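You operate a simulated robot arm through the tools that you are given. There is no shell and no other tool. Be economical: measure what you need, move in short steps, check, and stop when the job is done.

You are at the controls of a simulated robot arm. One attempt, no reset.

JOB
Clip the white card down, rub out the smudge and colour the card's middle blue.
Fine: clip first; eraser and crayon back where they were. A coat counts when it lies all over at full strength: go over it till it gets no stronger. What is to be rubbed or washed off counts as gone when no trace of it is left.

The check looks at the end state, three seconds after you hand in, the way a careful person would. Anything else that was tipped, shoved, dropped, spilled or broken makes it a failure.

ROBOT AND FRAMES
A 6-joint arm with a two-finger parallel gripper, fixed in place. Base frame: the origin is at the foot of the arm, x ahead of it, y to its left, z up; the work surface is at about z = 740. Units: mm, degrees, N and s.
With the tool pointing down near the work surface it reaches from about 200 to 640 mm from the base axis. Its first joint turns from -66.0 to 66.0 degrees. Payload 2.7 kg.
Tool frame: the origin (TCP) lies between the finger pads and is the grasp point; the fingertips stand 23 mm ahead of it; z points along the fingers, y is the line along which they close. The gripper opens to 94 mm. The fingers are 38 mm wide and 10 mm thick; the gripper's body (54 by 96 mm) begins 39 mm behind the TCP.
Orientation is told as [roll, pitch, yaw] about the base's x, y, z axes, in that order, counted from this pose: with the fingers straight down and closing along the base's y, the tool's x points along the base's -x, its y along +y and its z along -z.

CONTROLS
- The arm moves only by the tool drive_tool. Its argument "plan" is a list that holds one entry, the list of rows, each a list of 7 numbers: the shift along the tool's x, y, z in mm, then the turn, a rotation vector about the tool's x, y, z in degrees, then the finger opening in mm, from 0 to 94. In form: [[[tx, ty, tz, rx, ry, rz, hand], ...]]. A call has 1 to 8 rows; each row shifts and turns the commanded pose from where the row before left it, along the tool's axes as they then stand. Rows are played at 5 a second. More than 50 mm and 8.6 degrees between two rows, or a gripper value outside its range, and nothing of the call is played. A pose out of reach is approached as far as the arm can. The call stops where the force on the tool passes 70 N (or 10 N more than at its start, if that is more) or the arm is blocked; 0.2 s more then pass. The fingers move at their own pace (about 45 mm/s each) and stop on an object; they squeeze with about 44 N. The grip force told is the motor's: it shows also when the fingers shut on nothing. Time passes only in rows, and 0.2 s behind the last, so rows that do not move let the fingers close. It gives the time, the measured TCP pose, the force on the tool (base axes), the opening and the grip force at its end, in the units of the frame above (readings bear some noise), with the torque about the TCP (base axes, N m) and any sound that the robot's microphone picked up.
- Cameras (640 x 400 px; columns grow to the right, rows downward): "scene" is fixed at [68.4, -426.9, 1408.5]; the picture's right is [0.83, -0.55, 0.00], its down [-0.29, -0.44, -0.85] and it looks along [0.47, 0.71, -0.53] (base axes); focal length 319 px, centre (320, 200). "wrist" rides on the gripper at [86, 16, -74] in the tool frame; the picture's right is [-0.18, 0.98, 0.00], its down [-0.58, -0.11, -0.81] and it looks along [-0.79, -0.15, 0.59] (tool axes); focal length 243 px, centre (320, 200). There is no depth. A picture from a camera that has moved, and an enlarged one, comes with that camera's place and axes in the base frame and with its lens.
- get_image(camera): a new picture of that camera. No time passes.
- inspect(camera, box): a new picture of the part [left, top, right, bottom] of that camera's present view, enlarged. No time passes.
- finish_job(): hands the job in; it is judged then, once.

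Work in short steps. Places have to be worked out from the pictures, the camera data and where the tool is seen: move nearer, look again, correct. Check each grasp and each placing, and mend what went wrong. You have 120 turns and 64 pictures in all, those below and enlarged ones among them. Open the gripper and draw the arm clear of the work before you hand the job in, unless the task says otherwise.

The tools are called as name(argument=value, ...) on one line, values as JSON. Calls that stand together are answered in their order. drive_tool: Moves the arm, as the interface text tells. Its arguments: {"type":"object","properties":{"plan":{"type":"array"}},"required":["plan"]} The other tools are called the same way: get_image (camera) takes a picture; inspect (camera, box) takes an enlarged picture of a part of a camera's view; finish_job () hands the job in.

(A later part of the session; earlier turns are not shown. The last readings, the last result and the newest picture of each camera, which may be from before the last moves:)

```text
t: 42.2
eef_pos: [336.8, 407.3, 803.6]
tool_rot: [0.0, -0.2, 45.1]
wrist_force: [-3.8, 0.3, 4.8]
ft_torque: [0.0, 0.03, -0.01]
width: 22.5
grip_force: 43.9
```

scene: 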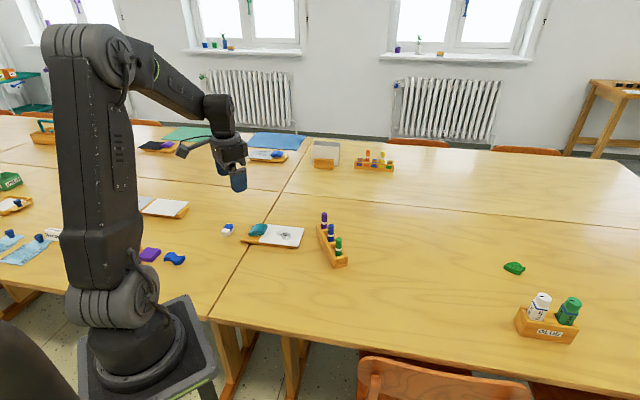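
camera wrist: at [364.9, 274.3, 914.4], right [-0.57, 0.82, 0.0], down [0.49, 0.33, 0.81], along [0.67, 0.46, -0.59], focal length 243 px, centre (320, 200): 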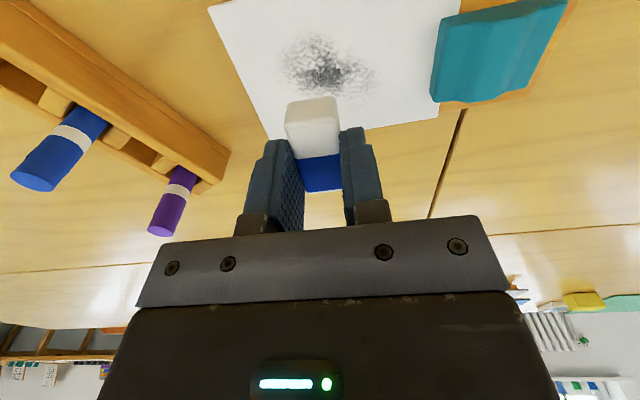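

Contact at 803.6 as expected. I'll press the few millimetres that rock it.

drive_tool(plan=[[[0, 0, 2, 0, 0, 0, 15], [0, 0, 1.5, 0, 0, 0, 15], [0, 0, 1.5, 0, 0, 0, 15]]])

inspect(camera="scene", box=[234, 205, 330, 265])

```text
t: 43.0
eef_pos: [337.1, 406.1, 798.8]
tool_rot: [-0.1, -0.2, 45.0]
wrist_force: [-2.4, -2.3, 7.6]
ft_torque: [-0.04, -0.15, -0.07]
width: 22.4
grip_force: 43.6
```

```text
6.67 times, centred on (282, 235) of scene
camera zoom: at [68.3, -427.0, 1408.4], right [0.83, -0.55, 0.0], down [-0.29, -0.44, -0.85], along [0.47, 0.71, -0.53], focal length 2124 px, centre (573, -33)
```

zoom: 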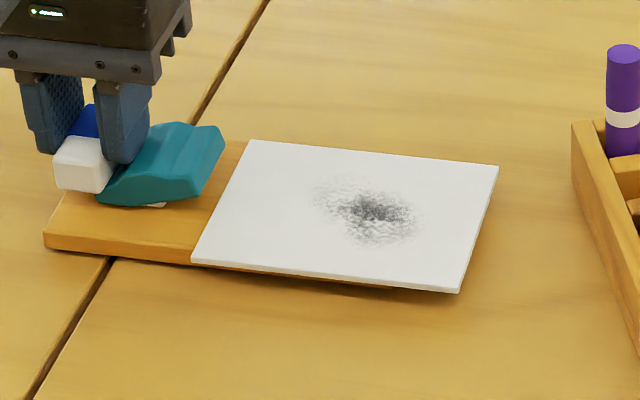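

The clip is open again. The card is about 17 mm out and 8 mm towards the camera, so I'll press on it 45 mm in from its edge and drag it back and deeper.

drive_tool(plan=[[[0, 0, -15, 0, 0, 0, 15], [0, 0, -25, 0, 0, 0, 15], [0.3, -40, 0, 0, 0, 0, 15], [0.3, -40, 0, 0, 0, 0, 15], [0, -31, 0, 0, 0, 0, 15], [0, 0, 30, 0, 0, 0, 15], [0, 0, 16, 0, 0, 0, 15], [0, 0, 2, 0, 0, 0, 15]]])

```text
t: 44.8
eef_pos: [415.6, 326.7, 791.9]
tool_rot: [0.0, -0.2, 45.0]
wrist_force: [0.5, 0.2, -0.5]
ft_torque: [0.0, 0.0, 0.02]
width: 22.5
grip_force: 44.4
```

drive_tool(plan=[[[0, 0, 2, 0, 0, 0, 15], [0, 0, 2, 0, 0, 0, 15], [-4, 6, 0, 0, 0, 0, 15], [-4, 7, 0, 0, 0, 0, 15], [0, 7, 0, 0, 0, 0, 15], [0, 6, 0, 0, 0, 0, 15]]])

inspect(camera="scene", box=[234, 205, 330, 265])

```text
t: 46.2
eef_pos: [405.1, 352.9, 789.7]
tool_rot: [-0.2, -0.6, 45.0]
wrist_force: [9.0, -7.5, 30.5]
ft_torque: [-0.4, -0.06, 0.04]
width: 22.4
grip_force: 44.0
```

```text
6.67 times, centred on (282, 235) of scene
camera zoom: at [68.2, -427.4, 1408.3], right [0.83, -0.55, 0.0], down [-0.29, -0.44, -0.85], along [0.47, 0.71, -0.53], focal length 2124 px, centre (573, -33)
```

zoom: 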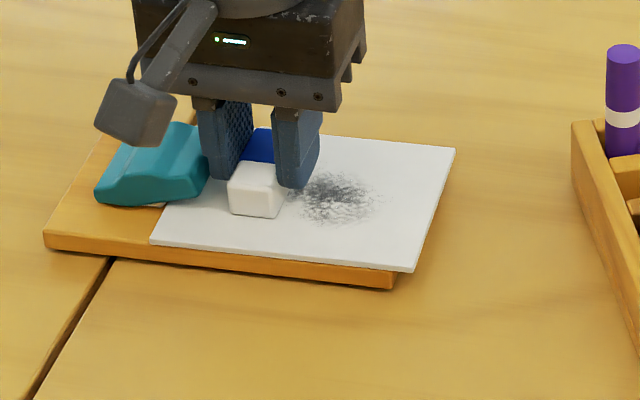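

The card is now about 6 mm deeper than originally, under the open clip. I'll close the clip with the eraser the same way I opened it.

drive_tool(plan=[[[0, 0, -15, 0, 0, 0, 15], [0, 0, -25, 0, 0, 0, 15], [4.9, 27, 0, 0, 0, 0, 15], [0, 0, 20, 0, 0, 0, 15], [0, 0, 3, 0, 0, 0, 15], [0, 0, 2, 0, 0, 0, 15]]])

```text
t: 47.6
eef_pos: [379.8, 366.8, 803.9]
tool_rot: [-0.1, -0.2, 45.0]
wrist_force: [-7.4, -2.8, 11.8]
ft_torque: [0.11, 0.24, 0.08]
width: 22.5
grip_force: 44.5
```

drive_tool(plan=[[[0, 0, 2, 0, 0, 0, 15], [0, 0, 1.5, 0, 0, 0, 15], [0, 0, 1, 0, 0, 0, 15]]])

inspect(camera="scene", box=[234, 205, 330, 265])

```text
t: 48.4
eef_pos: [381.4, 367.9, 802.5]
tool_rot: [0.0, -0.5, 45.0]
wrist_force: [-14.4, -13.4, 49.1]
ft_torque: [-0.14, 0.77, 0.15]
width: 22.8
grip_force: 44.4
```

```text
6.67 times, centred on (282, 235) of scene
camera zoom: at [67.5, -427.7, 1408.2], right [0.83, -0.55, 0.0], down [-0.29, -0.44, -0.85], along [0.47, 0.71, -0.53], focal length 2124 px, centre (573, -33)
```

zoom: 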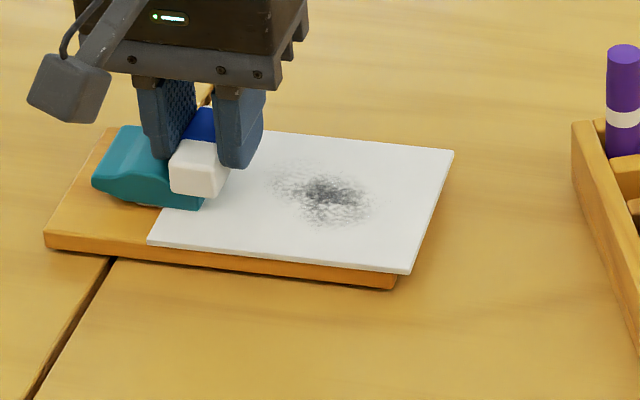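

The clip is closed on the deeper card. I'll move to the far side of the smudge for light one-way strokes towards the clip.

drive_tool(plan=[[[0, 0, -15, 0, 0, 0, 15], [0, 0, -25, 0, 0, 0, 15], [-0.7, -41, 0, 0, 0, 0, 15], [-0.7, -40.5, 0, 0, 0, 0, 15], [0, 0, 30, 0, 0, 0, 15], [0, 0, 15, 0, 0, 0, 15], [0, 0, 2, 0, 0, 0, 15]]])

```text
t: 50.0
eef_pos: [439.5, 310.6, 790.1]
tool_rot: [0.0, -0.1, 45.0]
wrist_force: [-0.2, -0.9, 0.9]
ft_torque: [-0.02, -0.02, -0.03]
width: 22.6
grip_force: 43.6
```

Just touching. I'll do a light stroke of 50 mm towards the clip.

drive_tool(plan=[[[0, 0, 0.6, 0, 0, 0, 15], [0, 10, 0, 0, 0, 0, 15], [0, 10, 0, 0, 0, 0, 15], [0, 10, 0, 0, 0, 0, 15], [0, 10, 0, 0, 0, 0, 15], [0, 8, 0, 0, 0, 0, 15]]])

inspect(camera="scene", box=[234, 205, 330, 265])

```text
t: 51.4
eef_pos: [404.0, 343.5, 790.3]
tool_rot: [0.0, -0.1, 45.0]
wrist_force: [-0.3, 0.2, 0.4]
ft_torque: [-0.05, -0.01, -0.01]
width: 22.5
grip_force: 43.8
```

```text
6.67 times, centred on (282, 235) of scene
camera zoom: at [68.4, -426.9, 1408.5], right [0.83, -0.55, 0.0], down [-0.29, -0.44, -0.85], along [0.47, 0.71, -0.53], focal length 2124 px, centre (573, -33)
```

zoom: 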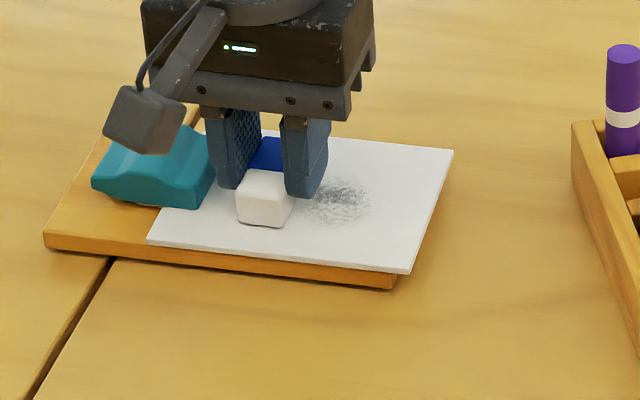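

The card held still and the smudge lightened a lot. I'll keep rubbing back and forth with the same light touch.

drive_tool(plan=[[[0, -11, 0.3, 0, 0, 0, 15], [0, -12, 0, 0, 0, 0, 15], [0, -12, 0, 0, 0, 0, 15], [0, -12, 0, 0, 0, 0, 15], [0, 12, 0, 0, 0, 0, 15], [0, 12, 0, 0, 0, 0, 15], [0, 12, 0, 0, 0, 0, 15], [0, 12, 0, 0, 0, 0, 15]]])

drive_tool(plan=[[[0, -12, 0, 0, 0, 0, 15], [0, -12, 0, 0, 0, 0, 15], [0, -12, 0, 0, 0, 0, 15], [0, -12, 0, 0, 0, 0, 15], [0, -5, 0, 0, 0, 0, 15], [0, 12, 0, 0, 0, 0, 15], [0, 12, 0, 0, 0, 0, 15], [0, 12, 0, 0, 0, 0, 15]]])

inspect(camera="scene", box=[234, 205, 330, 265])

```text
t: 53.2
eef_pos: [402.2, 345.6, 789.1]
tool_rot: [0.1, -0.3, 45.0]
wrist_force: [2.6, -2.2, 6.2]
ft_torque: [-0.06, -0.16, -0.08]
width: 22.5
grip_force: 44.1
```

```text
t: 55.0
eef_pos: [415.1, 334.0, 788.6]
tool_rot: [-0.2, -0.2, 45.1]
wrist_force: [4.4, -2.9, 7.7]
ft_torque: [-0.04, -0.21, -0.04]
width: 22.4
grip_force: 44.5
```

```text
6.67 times, centred on (282, 235) of scene
camera zoom: at [68.4, -427.0, 1408.4], right [0.83, -0.55, 0.0], down [-0.29, -0.44, -0.85], along [0.47, 0.71, -0.53], focal length 2124 px, centre (573, -33)
```

zoom: 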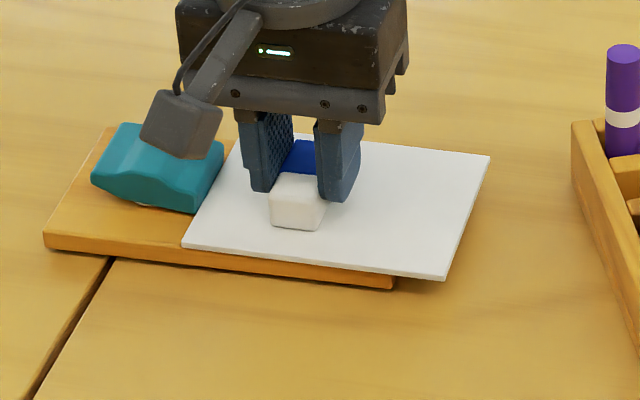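

The smudge looks nearly gone, but the card crept out again with the slightly firmer pressure. I'll lift and check the card for traces.

drive_tool(plan=[[[0, 0, -15, 0, 0, 0, 15], [0, 0, -35, 0, 0, 0, 15], [0, 40, -20, 0, 0, 0, 15], [0, 30, 0, 0, 0, 0, 15]]])

inspect(camera="scene", box=[258, 215, 314, 250])

```text
t: 56.0
eef_pos: [366.9, 384.5, 859.6]
tool_rot: [-0.1, -0.1, 45.0]
wrist_force: [-0.2, 0.0, 0.7]
ft_torque: [-0.03, 0.02, 0.02]
width: 22.5
grip_force: 44.0
```

```text
11.43 times, centred on (286, 232) of scene
camera zoom: at [68.4, -426.9, 1408.5], right [0.83, -0.55, 0.0], down [-0.29, -0.44, -0.85], along [0.47, 0.71, -0.53], focal length 3642 px, centre (709, -171)
```

zoom: 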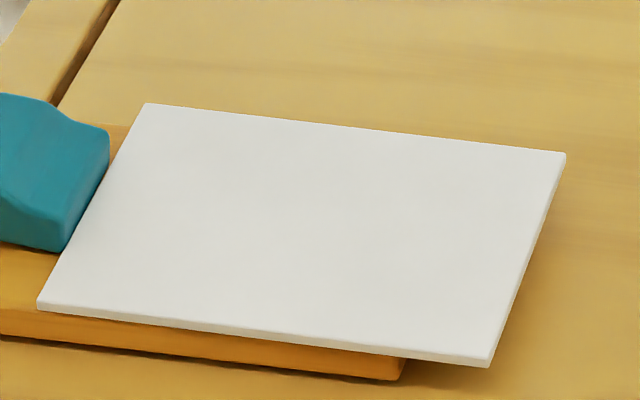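

The card looks clean. I'll reopen the clip with the eraser to reseat the card.

drive_tool(plan=[[[4.6, 36.4, 0, 0, 0, 0, 15], [0, 0, 35, 0, 0, 0, 15], [0, 0, 18, 0, 0, 0, 15], [0, 0, 3, 0, 0, 0, 15], [0, 0, 3, 0, 0, 0, 15], [0, 0, 2, 0, 0, 0, 15]]])

```text
t: 57.4
eef_pos: [337.4, 406.4, 797.7]
tool_rot: [0.0, -0.1, 45.0]
wrist_force: [-1.2, -2.0, 4.6]
ft_torque: [-0.02, -0.06, -0.04]
width: 22.8
grip_force: 44.3
```

Same readings as the last opening. Next I'll drag the card about 19 mm back under the clip.

drive_tool(plan=[[[0, 0, -20, 0, 0, 0, 15], [0, 0, -20, 0, 0, 0, 15], [-2.2, -50, 0, 0, 0, 0, 15], [-2.2, -49, 0, 0, 0, 0, 15], [0, -3.5, 30, 0, 0, 0, 15], [0, 0, 16, 0, 0, 0, 15], [0, 0, 3, 0, 0, 0, 15], [0, 0, 2, 0, 0, 0, 15]]])

inspect(camera="scene", box=[234, 205, 330, 265])

```text
t: 59.2
eef_pos: [413.1, 336.1, 790.2]
tool_rot: [0.0, -0.4, 44.9]
wrist_force: [-1.2, -5.1, 11.8]
ft_torque: [-0.11, 0.01, -0.03]
width: 22.3
grip_force: 43.5
```

```text
6.67 times, centred on (282, 235) of scene
camera zoom: at [68.2, -427.1, 1408.4], right [0.83, -0.55, 0.0], down [-0.29, -0.44, -0.85], along [0.47, 0.71, -0.53], focal length 2124 px, centre (573, -33)
```

zoom: 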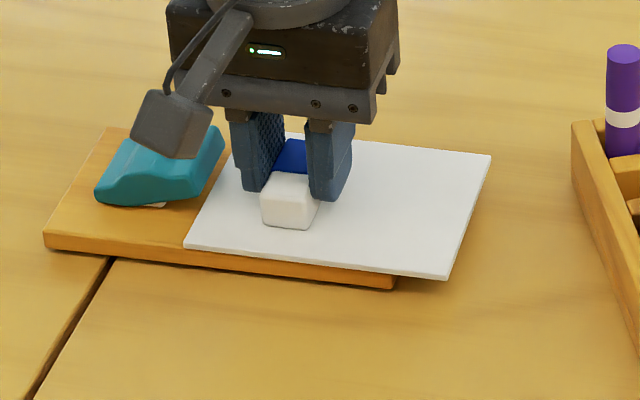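

The clip is open and contact is good. I'll drag it in.

drive_tool(plan=[[[0, 0, 1.2, 0, 0, 0, 15], [0.5, 7, 0, 0, 0, 0, 15], [0.5, 7, 0, 0, 0, 0, 15], [0, 6, 0, 0, 0, 0, 15], [0, 0, -15, 0, 0, 0, 15], [0, 0, -25, 0, 0, 0, 15]]])

inspect(camera="scene", box=[234, 205, 330, 265])

```text
t: 60.6
eef_pos: [397.0, 348.7, 825.7]
tool_rot: [0.0, 0.1, 45.0]
wrist_force: [1.0, 1.3, -0.5]
ft_torque: [-0.01, -0.02, 0.02]
width: 22.6
grip_force: 43.4
```

```text
6.67 times, centred on (282, 235) of scene
camera zoom: at [68.4, -426.9, 1408.5], right [0.83, -0.55, 0.0], down [-0.29, -0.44, -0.85], along [0.47, 0.71, -0.53], focal length 2124 px, centre (573, -33)
```

zoom: 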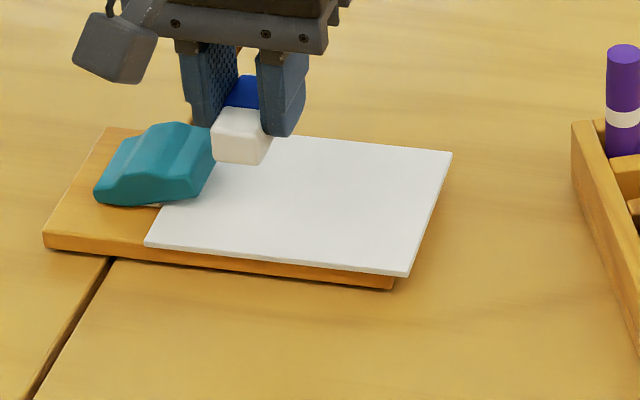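

The card is well seated and square to the board. I'll close the clip again.

drive_tool(plan=[[[-2.5, 24.4, 0, 0, 0, 0, 15], [0, 0, 18, 0, 0, 0, 15], [0, 0, 4, 0, 0, 0, 15], [0, 0, 2, 0, 0, 0, 15], [0, 0, 2, 0, 0, 0, 15], [0, 0, 2, 0, 0, 0, 15]]])

```text
t: 62.0
eef_pos: [383.4, 367.5, 802.3]
tool_rot: [-0.1, -0.4, 45.0]
wrist_force: [-10.6, -14.3, 41.0]
ft_torque: [-0.16, 0.65, 0.12]
width: 22.6
grip_force: 44.4
```

The clip is closed at 41 N. I'll do one more feather-light pass over the smudge area to remove any last trace.

drive_tool(plan=[[[0, 0, -15, 0, 0, 0, 15], [0, 0, -25, 0, 0, 0, 15], [1, -41, 0, 0, 0, 0, 15], [1, -40, 0, 0, 0, 0, 15], [0, 0, 30, 0, 0, 0, 15], [0, 0, 16, 0, 0, 0, 15], [0, 0, 1.5, 0, 0, 0, 15]]])

```text
t: 63.6
eef_pos: [439.3, 307.8, 790.1]
tool_rot: [0.0, -0.2, 45.1]
wrist_force: [-0.5, 0.2, -0.6]
ft_torque: [0.01, -0.01, 0.02]
width: 22.5
grip_force: 44.2
```

drive_tool(plan=[[[0, 0, 0.6, 0, 0, 0, 15], [0, 14, 0, 0, 0, 0, 15], [0, 14, 0, 0, 0, 0, 15], [0, 14, 0, 0, 0, 0, 15], [0, 10, 0, 0, 0, 0, 15], [0, 0, -15, 0, 0, 0, 15], [0, 0, -25, 0, 0, 0, 15], [0, 0, -10, 0, 0, 0, 15]]])

get_image(camera="wrist")

```text
t: 65.4
eef_pos: [403.3, 347.2, 840.6]
tool_rot: [0.0, -0.1, 44.9]
wrist_force: [0.8, 0.8, 0.5]
ft_torque: [-0.01, 0.0, 0.02]
width: 22.2
grip_force: 44.2
```

```text
17 pictures are left
camera wrist: at [331.4, 298.1, 914.4], right [-0.56, 0.83, 0.0], down [0.49, 0.33, 0.81], along [0.67, 0.46, -0.59], focal length 243 px, centre (320, 200)
```

wrist: 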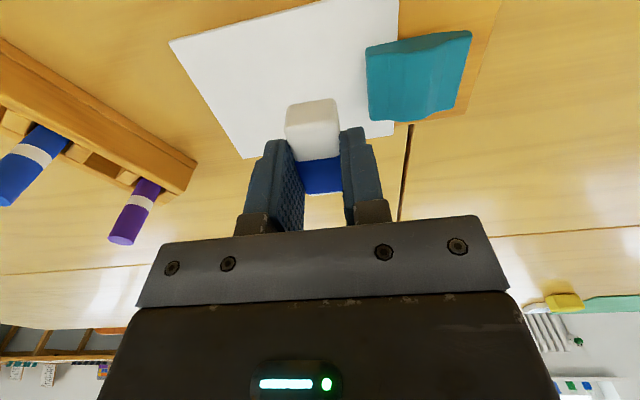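

The card is clean and still seated. I'll return the eraser home.

drive_tool(plan=[[[0, 41, 0, 0, 0, 0, 15], [0, 41, 0, 0, 0, 0, 15], [0.3, 41, 0, 0, 0, 0, 15], [0.3, 42, 0, 0, 0, 0, 15], [0, 0, 40, 0, 0, 0, 15], [0, 0, 24, 0, 0, 0, 15], [0, 0, 4, 0, 0, 0, 15]]])

```text
t: 67.0
eef_pos: [283.7, 461.6, 771.1]
tool_rot: [0.0, -0.2, 45.1]
wrist_force: [-0.1, 0.0, -0.1]
ft_torque: [0.06, -0.02, 0.01]
width: 22.5
grip_force: 43.6
```

It's about 2 mm short along the eraser's length. I'll correct, lower to touch, and release.

drive_tool(plan=[[[-2.2, 0.5, 0, 0, 0, 0, 15], [0, 0, 0.8, 0, 0, 0, 15], [0, 0, 0.6, 0, 0, 0, 15], [0, 0, 0, 0, 0, 0, 15]]])

```text
t: 68.0
eef_pos: [285.7, 463.9, 771.7]
tool_rot: [0.0, -0.2, 45.0]
wrist_force: [-0.6, 0.6, 2.3]
ft_torque: [0.05, 0.01, 0.01]
width: 22.8
grip_force: 44.3
```

It's touching the table (2.3 N) at the home coordinates. I'll release, rise and check.

drive_tool(plan=[[[0, 0, 0, 0, 0, 0, 45], [0, 0, 0, 0, 0, 0, 45], [0, 0, -30, 0, 0, 0, 45], [0, 0, -50, 0, 0, 0, 45], [0, -45, -30, 0, 0, 0, 45], [0, -48, 0, 0, 0, 0, 45], [0, -48, 0, 0, 0, 0, 45]]])

inspect(camera="scene", box=[208, 195, 368, 295])

```text
refused: row 5 steps farther than a row can; nothing moved
```

```text
4.00 times, centred on (288, 245) of scene
camera zoom: at [68.3, -426.9, 1408.5], right [0.83, -0.55, 0.0], down [-0.29, -0.44, -0.85], along [0.47, 0.71, -0.53], focal length 1275 px, centre (448, 20)
```

zoom: 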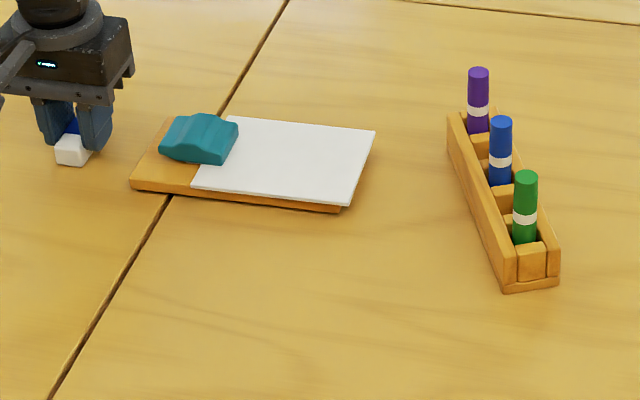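

That call was refused because one step was too long, and nothing moved. I'll repeat it with shorter rows.

drive_tool(plan=[[[0, 0, 0, 0, 0, 0, 45], [0, 0, 0, 0, 0, 0, 45], [0, 0, -30, 0, 0, 0, 45], [0, 0, -50, 0, 0, 0, 45], [0, 0, -40, 0, 0, 0, 45], [0, -48, 0, 0, 0, 0, 45], [0, -48, 0, 0, 0, 0, 45], [0, -48, 0, 0, 0, 0, 45]]])

```text
t: 69.8
eef_pos: [388.6, 362.5, 890.8]
tool_rot: [0.0, -0.1, 45.2]
wrist_force: [1.1, -0.1, -1.2]
ft_torque: [0.01, -0.01, -0.02]
width: 45.0
grip_force: 0.1
```

The eraser is released. I'll move towards the crayon tray at this height to look at the blue crayon.

drive_tool(plan=[[[1, -41, 0, 0, 0, 0, 45], [1, -41, 0, 0, 0, 0, 45], [1, -41, 0, 0, 0, 0, 45], [1, -41, 0, 0, 0, 0, 45], [0, -40, 0, 0, 0, 0, 45]]])

get_image(camera="wrist")

inspect(camera="scene", box=[306, 205, 370, 270])

```text
t: 71.0
eef_pos: [529.6, 214.6, 892.1]
tool_rot: [-0.1, 0.0, 45.0]
wrist_force: [0.3, 0.0, -0.4]
ft_torque: [0.0, 0.01, 0.0]
width: 45.1
grip_force: 0.0
```

```text
15 pictures are left
camera wrist: at [458.3, 164.2, 965.5], right [-0.57, 0.82, 0.0], down [0.49, 0.33, 0.81], along [0.67, 0.46, -0.59], focal length 243 px, centre (320, 200)
```

wrist: 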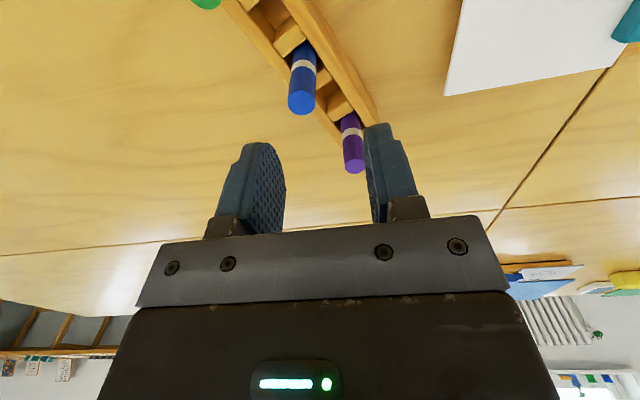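

```text
6.15 times, centred on (338, 238) of scene
camera zoom: at [68.4, -426.9, 1408.5], right [0.83, -0.55, 0.0], down [-0.29, -0.44, -0.85], along [0.47, 0.71, -0.53], focal length 1961 px, centre (209, -31)
```

zoom: 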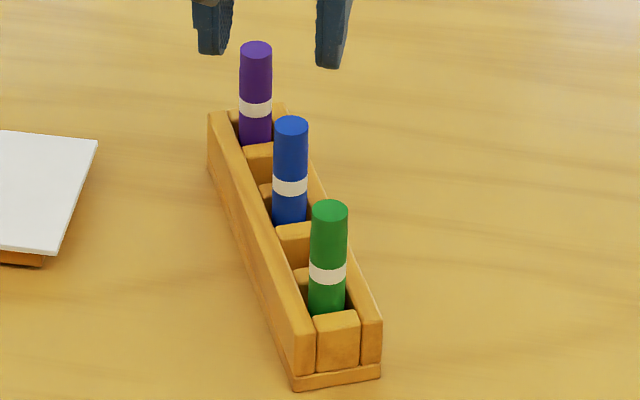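

The blue crayon stands with its top at about (541,207,818) and is 17–18 mm thick. I'll align over it and stop with the tips just above it to check.

drive_tool(plan=[[[-2.7, -13.2, 0, 0, 0, 0, 45], [0, 0, 30, 0, 0, 0, 45], [0, 0, 5, 0, 0, 0, 45]]])

get_image(camera="wrist")

inspect(camera="scene", box=[306, 190, 370, 255])

```text
t: 71.8
eef_pos: [540.2, 206.6, 855.7]
tool_rot: [0.0, -0.1, 45.1]
wrist_force: [-0.5, 0.4, 0.1]
ft_torque: [-0.02, 0.02, -0.01]
width: 44.9
grip_force: 0.0
```

```text
13 pictures are left
camera wrist: at [468.5, 158.6, 930.3], right [-0.56, 0.83, 0.0], down [0.49, 0.33, 0.81], along [0.67, 0.46, -0.59], focal length 243 px, centre (320, 200)
```

wrist: 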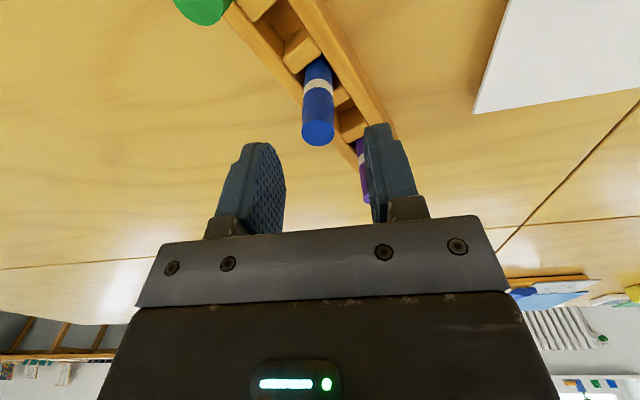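

```text
6.15 times, centred on (338, 222) of scene
camera zoom: at [68.4, -426.9, 1408.5], right [0.83, -0.55, 0.0], down [-0.29, -0.44, -0.85], along [0.47, 0.71, -0.53], focal length 1961 px, centre (209, 62)
```

zoom: 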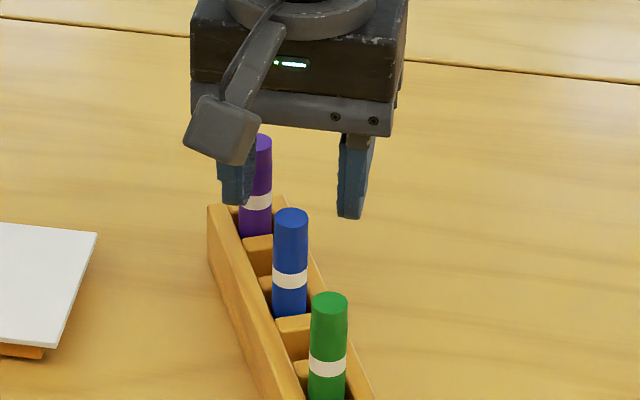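

Triangulating the two wrist views puts the crayon top at (539.5,206,823), right below the TCP. I'll descend around it and close.

drive_tool(plan=[[[0, 0, 20, 0, 0, 0, 45], [0, 0, 20, 0, 0, 0, 45], [0, 0, 12, 0, 0, 0, 45], [0, 0, 0, 0, 0, 0, 45], [0, 0, 0, 0, 0, 0, 10], [0, 0, 0, 0, 0, 0, 10], [0, 0, 0, 0, 0, 0, 10]]])

```text
t: 73.4
eef_pos: [540.8, 207.7, 804.0]
tool_rot: [0.1, -0.3, 45.0]
wrist_force: [-0.1, 0.8, -0.4]
ft_torque: [0.0, 0.01, -0.01]
width: 15.6
grip_force: 43.9
```

Gripped (15.6 mm). The crayon's home TCP is (540.5,207,804). I'll lift it straight up out of the tray and look.

drive_tool(plan=[[[0, 0, -15, 0, 0, 0, 10], [0, 0, -30, 0, 0, 0, 10], [0, 0, -40, 0, 0, 0, 10]]])

inspect(camera="scene", box=[306, 170, 370, 255])

```text
t: 74.2
eef_pos: [541.2, 209.6, 888.9]
tool_rot: [0.0, -0.1, 45.0]
wrist_force: [0.1, -0.1, -0.1]
ft_torque: [-0.01, -0.02, -0.02]
width: 15.9
grip_force: 43.5
```

```text
4.71 times, centred on (338, 212) of scene
camera zoom: at [68.4, -426.9, 1408.5], right [0.83, -0.55, 0.0], down [-0.29, -0.44, -0.85], along [0.47, 0.71, -0.53], focal length 1500 px, centre (235, 141)
```

zoom: 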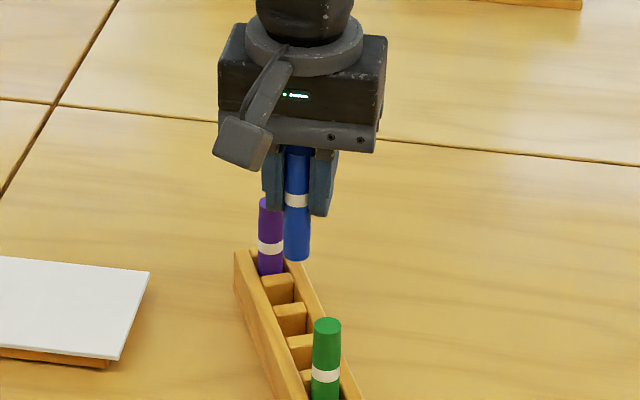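

The crayon extends about 58 mm below the TCP. The card is square to the tool (yaw ≈45.5), with its centre near (416,339). I'll carry the crayon to the start of the first line, at the corner of the middle area away from the clip.

drive_tool(plan=[[[0, 0, -10, 0, 0, 0, 10], [5, 35, 0, 0, 0, 0, 10], [5, 35, 0, 0, 0, 0, 10], [5, 35, 0, 0, 0, 0, 10], [6, 35, 0, 0, 0, 0, 10], [0, 0, 45, 0, 0, 0, 10], [0, 0, 28, 0, 0, 0, 10]]])

inspect(camera="scene", box=[234, 195, 330, 260])

```text
t: 75.8
eef_pos: [430.3, 293.0, 827.4]
tool_rot: [0.1, -0.3, 45.0]
wrist_force: [-0.6, -0.4, -0.1]
ft_torque: [-0.03, -0.01, 0.03]
width: 16.0
grip_force: 43.6
```

```text
6.15 times, centred on (282, 228) of scene
camera zoom: at [68.4, -426.9, 1408.5], right [0.83, -0.55, 0.0], down [-0.29, -0.44, -0.85], along [0.47, 0.71, -0.53], focal length 1961 px, centre (554, 31)
```

zoom: 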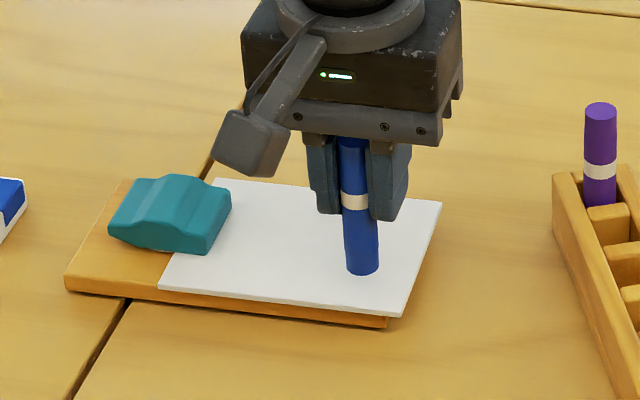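

The tip is right where intended over the card. I'll lower to find contact.

drive_tool(plan=[[[-2, 0, 5, 0, 0, 0, 10], [0, 0, 2, 0, 0, 0, 10], [0, 0, 1, 0, 0, 0, 10], [0, 0, 1, 0, 0, 0, 10]]])

```text
t: 76.8
eef_pos: [428.0, 294.0, 817.5]
tool_rot: [0.0, -0.1, 45.0]
wrist_force: [-0.2, -0.4, -0.8]
ft_torque: [-0.01, 0.02, -0.03]
width: 15.7
grip_force: 44.1
```

drive_tool(plan=[[[0, 0, 1, 0, 0, 0, 10], [0, 0, 0.7, 0, 0, 0, 10]]])

```text
t: 77.4
eef_pos: [429.5, 293.8, 815.4]
tool_rot: [0.0, -0.2, 45.0]
wrist_force: [-0.3, 0.9, 0.3]
ft_torque: [-0.02, -0.03, 0.01]
width: 15.7
grip_force: 43.9
```

drive_tool(plan=[[[0, 0, 0.7, 0, 0, 0, 10], [0, 0, 0.7, 0, 0, 0, 10]]])

```text
t: 78.0
eef_pos: [427.8, 292.7, 814.0]
tool_rot: [0.0, -0.2, 44.9]
wrist_force: [0.1, -0.8, 0.6]
ft_torque: [-0.03, 0.0, -0.01]
width: 15.7
grip_force: 43.8
```

drive_tool(plan=[[[0, 0, 0.7, 0, 0, 0, 10], [0, 0, 0.7, 0, 0, 0, 10]]])

```text
t: 78.6
eef_pos: [428.2, 293.2, 812.4]
tool_rot: [0.0, -0.1, 45.1]
wrist_force: [-0.4, 0.0, 2.1]
ft_torque: [-0.08, 0.06, -0.03]
width: 15.8
grip_force: 43.5
```

Contact at 812.4 (2 N). I'll draw the first line towards the clip and check.

drive_tool(plan=[[[0, 14, 0, 0, 0, 0, 10], [0, 14, 0, 0, 0, 0, 10], [0, 14, 0, 0, 0, 0, 10], [0, 14, 0, 0, 0, 0, 10], [0, 12, 0, 0, 0, 0, 10]]])

inspect(camera="scene", box=[234, 195, 330, 260])

```text
t: 79.8
eef_pos: [380.5, 341.1, 811.8]
tool_rot: [0.1, -0.1, 45.1]
wrist_force: [1.0, -0.7, 2.5]
ft_torque: [-0.03, -0.02, 0.0]
width: 15.8
grip_force: 43.9
```

```text
6.15 times, centred on (282, 228) of scene
camera zoom: at [68.4, -426.9, 1408.5], right [0.83, -0.55, 0.0], down [-0.29, -0.44, -0.85], along [0.47, 0.71, -0.53], focal length 1961 px, centre (554, 31)
```

zoom: 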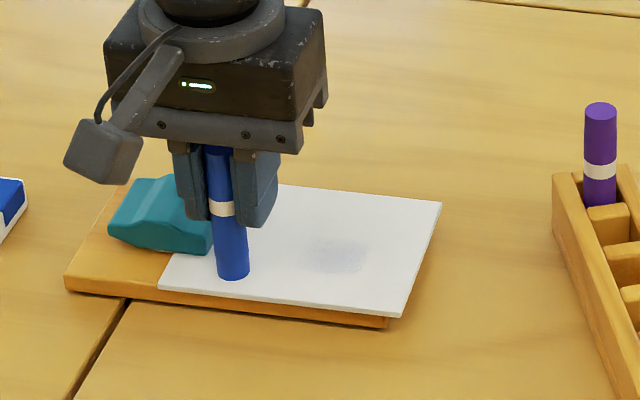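

A faint bluish tone shows. I'll carry on with the raster: step across 8 mm, back, step, forward.

drive_tool(plan=[[[-8, 0, 0, 0, 0, 0, 10], [0, -17, 0, 0, 0, 0, 10], [0, -17, 0, 0, 0, 0, 10], [0, -17, 0, 0, 0, 0, 10], [0, -17, 0, 0, 0, 0, 10], [-8, 0, 0, 0, 0, 0, 10], [0, 17, 0, 0, 0, 0, 10], [0, 17, 0, 0, 0, 0, 10]]])

drive_tool(plan=[[[0, 17, 0, 0, 0, 0, 10], [0, 17, 0, 0, 0, 0, 10], [-8, 0, 0, 0, 0, 0, 10], [0, -17, 0, 0, 0, 0, 10], [0, -17, 0, 0, 0, 0, 10], [0, -17, 0, 0, 0, 0, 10], [0, -17, 0, 0, 0, 0, 10], [-8, 0, 0, 0, 0, 0, 10]]])

inspect(camera="scene", box=[234, 195, 330, 260])

```text
t: 81.6
eef_pos: [416.1, 328.7, 812.0]
tool_rot: [0.0, -0.2, 45.0]
wrist_force: [0.3, -0.3, 2.7]
ft_torque: [-0.07, -0.06, -0.01]
width: 15.3
grip_force: 43.8
```

```text
t: 83.4
eef_pos: [451.1, 315.6, 812.9]
tool_rot: [0.0, -0.1, 45.1]
wrist_force: [-0.4, -0.5, 1.0]
ft_torque: [-0.01, 0.01, -0.01]
width: 15.5
grip_force: 43.7
```

```text
6.15 times, centred on (282, 228) of scene
camera zoom: at [68.4, -426.9, 1408.5], right [0.83, -0.55, 0.0], down [-0.29, -0.44, -0.85], along [0.47, 0.71, -0.53], focal length 1961 px, centre (554, 31)
```

zoom: 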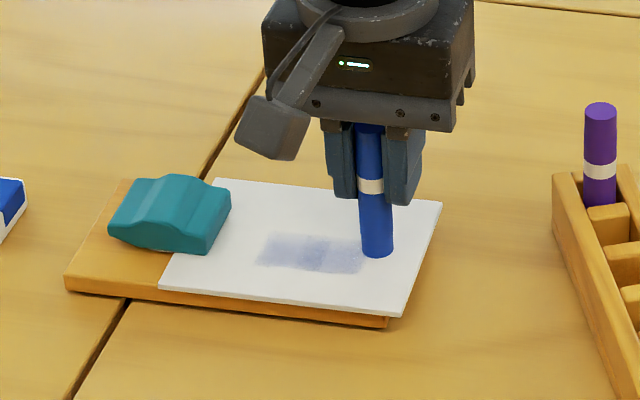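

The coat is building inside a definite patch about 56×40 mm, and the card hasn't moved. I'll finish the remaining lines with a touch more pressure.

drive_tool(plan=[[[0, 17, 0.3, 0, 0, 0, 10], [0, 17, 0, 0, 0, 0, 10], [0, 17, 0, 0, 0, 0, 10], [0, 15, 0, 0, 0, 0, 10], [-8, 0, 0, 0, 0, 0, 10], [0, -17, 0, 0, 0, 0, 10], [0, -17, 0, 0, 0, 0, 10], [0, -17, 0, 0, 0, 0, 10]]])

drive_tool(plan=[[[0, -15, 0, 0, 0, 0, 10], [-8, 0, 0, 0, 0, 0, 10], [0, 17, 0, 0, 0, 0, 10], [0, 17, 0, 0, 0, 0, 10], [0, 17, 0, 0, 0, 0, 10], [0, 15, 0, 0, 0, 0, 10], [4, 0, 0, 0, 0, 0, 10], [0, -17, 0, 0, 0, 0, 10]]])

drive_tool(plan=[[[0, -17, 0, 0, 0, 0, 10], [0, -17, 0, 0, 0, 0, 10], [0, -15, 0, 0, 0, 0, 10], [8, 0, 0, 0, 0, 0, 10], [0, 17, 0, 0, 0, 0, 10], [0, 17, 0, 0, 0, 0, 10], [0, 17, 0, 0, 0, 0, 10], [0, 15, 0, 0, 0, 0, 10]]])

inspect(camera="scene", box=[234, 195, 330, 260])

```text
t: 85.2
eef_pos: [444.5, 333.3, 812.1]
tool_rot: [0.0, -0.2, 45.0]
wrist_force: [-1.4, 1.9, 5.6]
ft_torque: [0.09, 0.15, -0.02]
width: 15.5
grip_force: 44.2
```

```text
t: 87.0
eef_pos: [421.8, 361.5, 812.1]
tool_rot: [0.0, -0.2, 45.0]
wrist_force: [-4.5, 4.8, 12.3]
ft_torque: [0.17, 0.34, -0.05]
width: 16.0
grip_force: 44.2
```

```text
t: 88.8
eef_pos: [405.3, 366.0, 811.6]
tool_rot: [0.1, 0.0, 44.9]
wrist_force: [4.9, -4.9, 14.3]
ft_torque: [-0.33, -0.19, 0.04]
width: 15.8
grip_force: 44.2
```

```text
6.15 times, centred on (282, 228) of scene
camera zoom: at [68.3, -427.1, 1408.4], right [0.83, -0.55, 0.0], down [-0.29, -0.44, -0.85], along [0.47, 0.71, -0.53], focal length 1961 px, centre (554, 31)
```

zoom: 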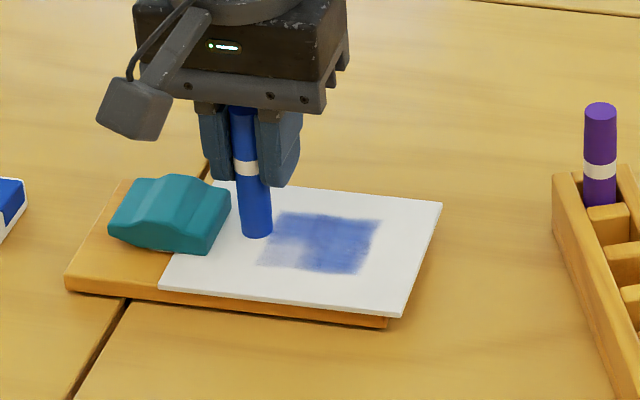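

The coat is stronger and the card is unmoved, but the force crept up to 14 N. I'll ease 0.5 mm and go over it again, stepping back towards the paler near side.

drive_tool(plan=[[[7, 0, -0.5, 0, 0, 0, 10], [0, -16, 0, 0, 0, 0, 10], [0, -16, 0, 0, 0, 0, 10], [0, -16, 0, 0, 0, 0, 10], [0, -16, 0, 0, 0, 0, 10], [7, 0, 0, 0, 0, 0, 10], [0, 16, 0, 0, 0, 0, 10], [0, 16, 0, 0, 0, 0, 10]]])

drive_tool(plan=[[[0, 16, 0, 0, 0, 0, 10], [0, 16, 0, 0, 0, 0, 10], [7, 0, 0.2, 0, 0, 0, 10], [0, -16, 0, 0, 0, 0, 10], [0, -16, 0, 0, 0, 0, 10], [0, -16, 0, 0, 0, 0, 10], [0, -16, 0, 0, 0, 0, 10], [7, 0, 0, 0, 0, 0, 10]]])

drive_tool(plan=[[[0, 16, 0.2, 0, 0, 0, 10], [0, 16, 0, 0, 0, 0, 10], [0, 16, 0, 0, 0, 0, 10], [0, 16, 0, 0, 0, 0, 10], [-4, 0, 0, 0, 0, 0, 10], [0, -16, 0, 0, 0, 0, 10], [0, -16, 0, 0, 0, 0, 10], [0, -16, 0, 0, 0, 0, 10]]])

```text
t: 90.6
eef_pos: [419.3, 333.3, 810.5]
tool_rot: [0.0, -0.2, 44.9]
wrist_force: [4.3, -3.2, 10.2]
ft_torque: [-0.24, -0.12, 0.04]
width: 15.8
grip_force: 43.3
```

```text
t: 92.4
eef_pos: [432.2, 300.2, 811.8]
tool_rot: [0.0, -0.3, 45.0]
wrist_force: [1.0, 2.4, 4.0]
ft_torque: [0.07, -0.02, 0.01]
width: 15.5
grip_force: 43.8
```

```text
t: 94.2
eef_pos: [424.4, 313.9, 813.0]
tool_rot: [0.0, 0.0, 45.0]
wrist_force: [-2.2, 3.0, 6.8]
ft_torque: [0.11, 0.13, -0.04]
width: 15.6
grip_force: 43.4
```

Forces are moderate. I'll continue the raster back up the patch.

drive_tool(plan=[[[0, -14, 0, 0, 0, 0, 10], [-6, 0, 0, 0, 0, 0, 10], [0, 16, 0, 0, 0, 0, 10], [0, 16, 0, 0, 0, 0, 10], [0, 16, 0, 0, 0, 0, 10], [0, 14, 0, 0, 0, 0, 10], [-6, 0, 0, 0, 0, 0, 10], [0, -16, 0, 0, 0, 0, 10]]])

drive_tool(plan=[[[0, -16, 0, 0, 0, 0, 10], [0, -16, 0, 0, 0, 0, 10], [0, -14, 0, 0, 0, 0, 10], [-6, 0, -0.2, 0, 0, 0, 10], [0, 16, 0, 0, 0, 0, 10], [0, 16, 0, 0, 0, 0, 10], [0, 16, 0, 0, 0, 0, 10], [0, 14, 0, 0, 0, 0, 10]]])

drive_tool(plan=[[[-6, 0, 0, 0, 0, 0, 10], [0, -16, 0, 0, 0, 0, 10], [0, -16, 0, 0, 0, 0, 10], [0, -16, 0, 0, 0, 0, 10], [0, -14, 0, 0, 0, 0, 10], [-6, 0, -0.2, 0, 0, 0, 10], [0, 16, 0, 0, 0, 0, 10], [0, 16, 0, 0, 0, 0, 10]]])

drive_tool(plan=[[[0, 16, 0, 0, 0, 0, 10], [0, 14, 0, 0, 0, 0, 10], [-5, 0, 0, 0, 0, 0, 10], [0, -16, 0, 0, 0, 0, 10], [0, -16, 0, 0, 0, 0, 10], [0, -16, 0, 0, 0, 0, 10], [0, -14, 0, 0, 0, 0, 10]]])

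inspect(camera="scene", box=[234, 195, 330, 260])

```text
t: 96.0
eef_pos: [410.8, 346.9, 810.7]
tool_rot: [0.1, -0.5, 45.1]
wrist_force: [-4.4, 5.6, 11.9]
ft_torque: [0.21, 0.31, -0.07]
width: 15.7
grip_force: 43.9
```

```text
t: 97.8
eef_pos: [401.9, 360.2, 812.5]
tool_rot: [0.0, 0.0, 45.0]
wrist_force: [0.2, -0.2, 0.3]
ft_torque: [-0.02, -0.02, -0.01]
width: 15.5
grip_force: 43.7
```

```text
t: 99.6
eef_pos: [432.0, 349.5, 813.0]
tool_rot: [0.0, -0.3, 45.0]
wrist_force: [0.5, 0.7, -0.4]
ft_torque: [-0.01, -0.03, -0.02]
width: 15.7
grip_force: 43.9
```

```text
t: 101.2
eef_pos: [459.6, 329.4, 813.9]
tool_rot: [0.0, -0.2, 45.0]
wrist_force: [-0.5, -0.4, -0.4]
ft_torque: [-0.02, -0.02, -0.02]
width: 16.0
grip_force: 43.9
```

```text
6.15 times, centred on (282, 228) of scene
camera zoom: at [68.4, -426.9, 1408.5], right [0.83, -0.55, 0.0], down [-0.29, -0.44, -0.85], along [0.47, 0.71, -0.53], focal length 1961 px, centre (554, 31)
```

zoom: 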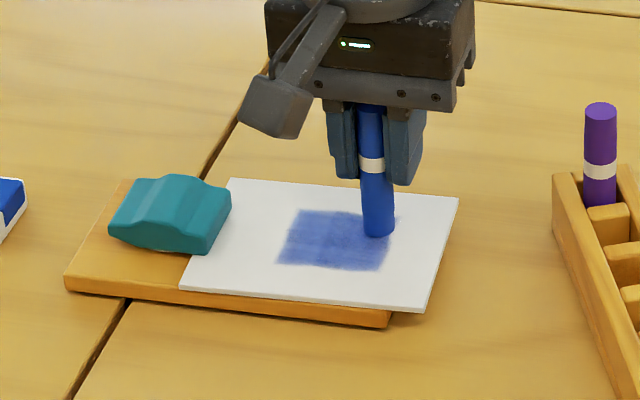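

The coat is even but not yet at full strength, and the card crept about 10 mm (still under the clip by about 6 mm). From here I'll press only on strokes towards the clip and lift on the return. First I find the contact height.

drive_tool(plan=[[[-2, -12, -1, 0, 0, 0, 10], [0, 0, 1.5, 0, 0, 0, 10], [0, 0, 0.7, 0, 0, 0, 10], [0, 0, 0, 0, 0, 0, 10]]])

```text
t: 102.2
eef_pos: [468.8, 323.3, 810.7]
tool_rot: [-0.1, -0.1, 45.1]
wrist_force: [0.6, 0.5, 0.3]
ft_torque: [-0.04, -0.02, 0.0]
width: 15.7
grip_force: 43.9
```

drive_tool(plan=[[[0, 0, 0.6, 0, 0, 0, 10], [0, 0, 0.6, 0, 0, 0, 10]]])

```text
t: 102.8
eef_pos: [468.6, 324.3, 812.4]
tool_rot: [0.0, -0.3, 45.0]
wrist_force: [-1.2, -1.4, 6.2]
ft_torque: [-0.09, 0.13, -0.03]
width: 15.7
grip_force: 43.6
```

6 N here. I'll run pressed strokes towards the clip with lifted returns, stepping 6 mm across each time.

drive_tool(plan=[[[0, 15.5, 0, 0, 0, 0, 10], [0, 15.5, 0, 0, 0, 0, 10], [0, 15.5, 0, 0, 0, 0, 10], [0, 15.5, 0, 0, 0, 0, 10], [0, 0, -4, 0, 0, 0, 10], [6, -31, 0, 0, 0, 0, 10], [0, -31, 0, 0, 0, 0, 10], [0, 0, 4, 0, 0, 0, 10]]])

drive_tool(plan=[[[0, 15.5, 0, 0, 0, 0, 10], [0, 15.5, 0, 0, 0, 0, 10], [0, 15.5, 0, 0, 0, 0, 10], [0, 15.5, 0, 0, 0, 0, 10], [0, 0, -4, 0, 0, 0, 10], [6, -31, 0, 0, 0, 0, 10], [0, -31, 0, 0, 0, 0, 10], [0, 0, 4, 0, 0, 0, 10]]])

inspect(camera="scene", box=[234, 195, 330, 260])

```text
t: 104.6
eef_pos: [463.3, 318.2, 810.6]
tool_rot: [0.1, -0.2, 45.0]
wrist_force: [-6.8, -3.6, 17.6]
ft_torque: [-0.27, 0.49, -0.01]
width: 15.7
grip_force: 44.5
```

```text
t: 106.4
eef_pos: [459.3, 313.1, 811.9]
tool_rot: [0.0, -0.1, 45.0]
wrist_force: [-3.6, -2.6, 8.4]
ft_torque: [-0.19, 0.26, -0.01]
width: 15.6
grip_force: 43.8
```

```text
6.15 times, centred on (282, 228) of scene
camera zoom: at [68.2, -427.0, 1408.4], right [0.83, -0.55, 0.0], down [-0.29, -0.44, -0.85], along [0.47, 0.71, -0.53], focal length 1961 px, centre (554, 31)
```

zoom: 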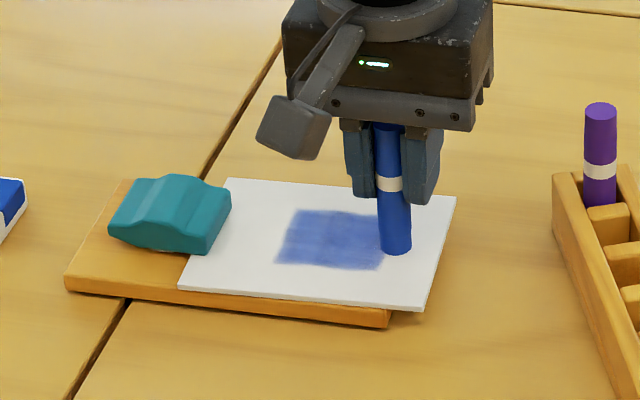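

The card stays put with this method. I'll continue the lines across the rest of the patch.

drive_tool(plan=[[[0, 15.5, 0, 0, 0, 0, 10], [0, 15.5, 0, 0, 0, 0, 10], [0, 15.5, 0, 0, 0, 0, 10], [0, 15.5, 0, 0, 0, 0, 10], [0, 0, -4, 0, 0, 0, 10], [6, -31, 0, 0, 0, 0, 10], [0, -31, 0, 0, 0, 0, 10], [0, 0, 4, 0, 0, 0, 10]]])

drive_tool(plan=[[[0, 15.5, 0, 0, 0, 0, 10], [0, 15.5, 0, 0, 0, 0, 10], [0, 15.5, 0, 0, 0, 0, 10], [0, 15.5, 0, 0, 0, 0, 10], [0, 0, -4, 0, 0, 0, 10], [6, -31, 0, 0, 0, 0, 10], [0, -31, 0, 0, 0, 0, 10], [0, 0, 4, 0, 0, 0, 10]]])

drive_tool(plan=[[[0, 15.5, 0, 0, 0, 0, 10], [0, 15.5, 0, 0, 0, 0, 10], [0, 15.5, 0, 0, 0, 0, 10], [0, 15.5, 0, 0, 0, 0, 10], [0, 0, -4, 0, 0, 0, 10], [6, -31, 0, 0, 0, 0, 10], [0, -31, 0, 0, 0, 0, 10], [0, 0, 4, 0, 0, 0, 10]]])

drive_tool(plan=[[[0, 15.5, 0, 0, 0, 0, 10], [0, 15.5, 0, 0, 0, 0, 10], [0, 15.5, 0, 0, 0, 0, 10], [0, 15.5, 0, 0, 0, 0, 10], [0, 0, -4, 0, 0, 0, 10], [6, -31, 0, 0, 0, 0, 10], [0, -31, 0, 0, 0, 0, 10], [0, 0, 4, 0, 0, 0, 10]]])

drive_tool(plan=[[[0, 15.5, 0, 0, 0, 0, 10], [0, 15.5, 0, 0, 0, 0, 10], [0, 15.5, 0, 0, 0, 0, 10], [0, 15.5, 0, 0, 0, 0, 10], [0, 0, -4, 0, 0, 0, 10], [6, -31, 0, 0, 0, 0, 10], [0, -31, 0, 0, 0, 0, 10], [0, 0, 4, 0, 0, 0, 10]]])

drive_tool(plan=[[[0, 15.5, 0, 0, 0, 0, 10], [0, 15.5, 0, 0, 0, 0, 10], [0, 15.5, 0, 0, 0, 0, 10], [0, 15.5, 0, 0, 0, 0, 10], [0, 0, -4, 0, 0, 0, 10]]])

inspect(camera="scene", box=[254, 210, 318, 250])

```text
t: 108.2
eef_pos: [455.5, 309.6, 811.4]
tool_rot: [0.0, -0.1, 44.9]
wrist_force: [-4.2, -3.7, 11.1]
ft_torque: [-0.25, 0.3, 0.0]
width: 15.8
grip_force: 44.2
```

```text
t: 110.0
eef_pos: [451.1, 303.3, 810.2]
tool_rot: [0.0, -0.2, 45.0]
wrist_force: [-4.0, -4.4, 12.0]
ft_torque: [-0.26, 0.26, 0.0]
width: 15.8
grip_force: 44.5
```

```text
t: 111.8
eef_pos: [447.1, 300.7, 812.0]
tool_rot: [0.1, -0.2, 45.1]
wrist_force: [-7.0, -3.7, 17.2]
ft_torque: [-0.29, 0.4, -0.02]
width: 15.5
grip_force: 44.2
```

```text
t: 113.6
eef_pos: [443.2, 297.1, 811.1]
tool_rot: [0.0, -0.1, 44.9]
wrist_force: [-0.5, -1.0, 2.5]
ft_torque: [-0.03, 0.06, 0.0]
width: 15.9
grip_force: 43.6
```

```text
t: 115.4
eef_pos: [439.1, 292.3, 810.6]
tool_rot: [-0.1, -0.1, 45.0]
wrist_force: [-2.5, -1.3, 6.3]
ft_torque: [-0.14, 0.19, -0.01]
width: 15.7
grip_force: 43.5
```

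```text
t: 116.6
eef_pos: [393.0, 336.8, 811.6]
tool_rot: [-0.1, 0.1, 44.9]
wrist_force: [0.2, -0.2, -0.6]
ft_torque: [0.02, -0.02, 0.01]
width: 15.6
grip_force: 44.7
```

```text
10.00 times, centred on (286, 230) of scene
camera zoom: at [68.4, -426.8, 1408.5], right [0.83, -0.55, 0.0], down [-0.29, -0.44, -0.85], along [0.47, 0.71, -0.53], focal length 3187 px, centre (660, -100)
```

zoom: 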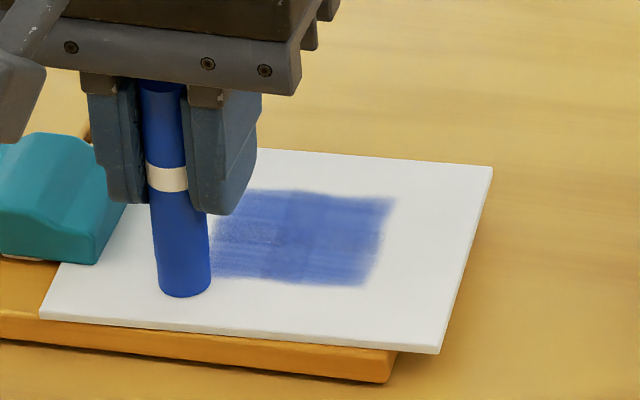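

The card is even pushed back to its original depth. The coat is stronger but streaky, with a paler spot on the left. I'll do another full layer in the same way with finer steps.

drive_tool(plan=[[[0, -31.5, 0, 0, 0, 0, 10], [0, -31.5, 0, 0, 0, 0, 10], [0, 0, 4.2, 0, 0, 0, 10], [0, 16, 0, 0, 0, 0, 10], [0, 16, 0, 0, 0, 0, 10], [0, 16, 0, 0, 0, 0, 10], [0, 16, 0, 0, 0, 0, 10], [0, 0, -4, 0, 0, 0, 10]]])

drive_tool(plan=[[[-5, -32, 0, 0, 0, 0, 10], [0, -32, 0, 0, 0, 0, 10], [0, 0, 4, 0, 0, 0, 10], [0, 16, 0, 0, 0, 0, 10], [0, 16, 0, 0, 0, 0, 10], [0, 16, 0, 0, 0, 0, 10], [0, 16, 0, 0, 0, 0, 10], [0, 0, -4, 0, 0, 0, 10]]])

drive_tool(plan=[[[-5, -32, 0, 0, 0, 0, 10], [0, -32, 0, 0, 0, 0, 10], [0, 0, 4, 0, 0, 0, 10], [0, 16, 0, 0, 0, 0, 10], [0, 16, 0, 0, 0, 0, 10], [0, 16, 0, 0, 0, 0, 10], [0, 16, 0, 0, 0, 0, 10], [0, 0, -4, 0, 0, 0, 10]]])

drive_tool(plan=[[[-5, -32, 0, 0, 0, 0, 10], [0, -32, 0, 0, 0, 0, 10], [0, 0, 4, 0, 0, 0, 10], [0, 16, 0, 0, 0, 0, 10], [0, 16, 0, 0, 0, 0, 10], [0, 16, 0, 0, 0, 0, 10], [0, 16, 0, 0, 0, 0, 10], [0, 0, -4, 0, 0, 0, 10]]])

drive_tool(plan=[[[-5, -32, 0, 0, 0, 0, 10], [0, -32, 0, 0, 0, 0, 10], [0, 0, 4, 0, 0, 0, 10], [0, 16, 0, 0, 0, 0, 10], [0, 16, 0, 0, 0, 0, 10], [0, 16, 0, 0, 0, 0, 10], [0, 16, 0, 0, 0, 0, 10], [0, 0, 0, 0, 0, 0, 10]]])

```text
t: 118.4
eef_pos: [392.5, 337.2, 812.1]
tool_rot: [0.0, -0.1, 45.0]
wrist_force: [0.4, 0.3, 0.4]
ft_torque: [0.0, 0.01, -0.02]
width: 15.9
grip_force: 44.1
```

```text
t: 120.2
eef_pos: [394.9, 340.1, 812.2]
tool_rot: [0.0, 0.1, 45.0]
wrist_force: [-0.2, -0.6, -0.1]
ft_torque: [-0.01, 0.0, -0.01]
width: 15.7
grip_force: 44.0
```

```text
t: 122.0
eef_pos: [400.2, 344.3, 812.3]
tool_rot: [-0.1, 0.0, 45.0]
wrist_force: [0.5, 0.4, 0.0]
ft_torque: [-0.01, 0.01, -0.03]
width: 15.8
grip_force: 44.0
```

```text
t: 123.8
eef_pos: [404.1, 349.9, 813.3]
tool_rot: [0.1, 0.0, 45.0]
wrist_force: [-0.5, 0.2, -0.1]
ft_torque: [0.0, 0.01, 0.02]
width: 15.8
grip_force: 44.1
```

```text
t: 125.6
eef_pos: [409.2, 352.4, 811.1]
tool_rot: [0.0, -0.3, 44.9]
wrist_force: [5.9, -3.9, 18.6]
ft_torque: [-0.28, -0.16, 0.06]
width: 15.6
grip_force: 44.0
```

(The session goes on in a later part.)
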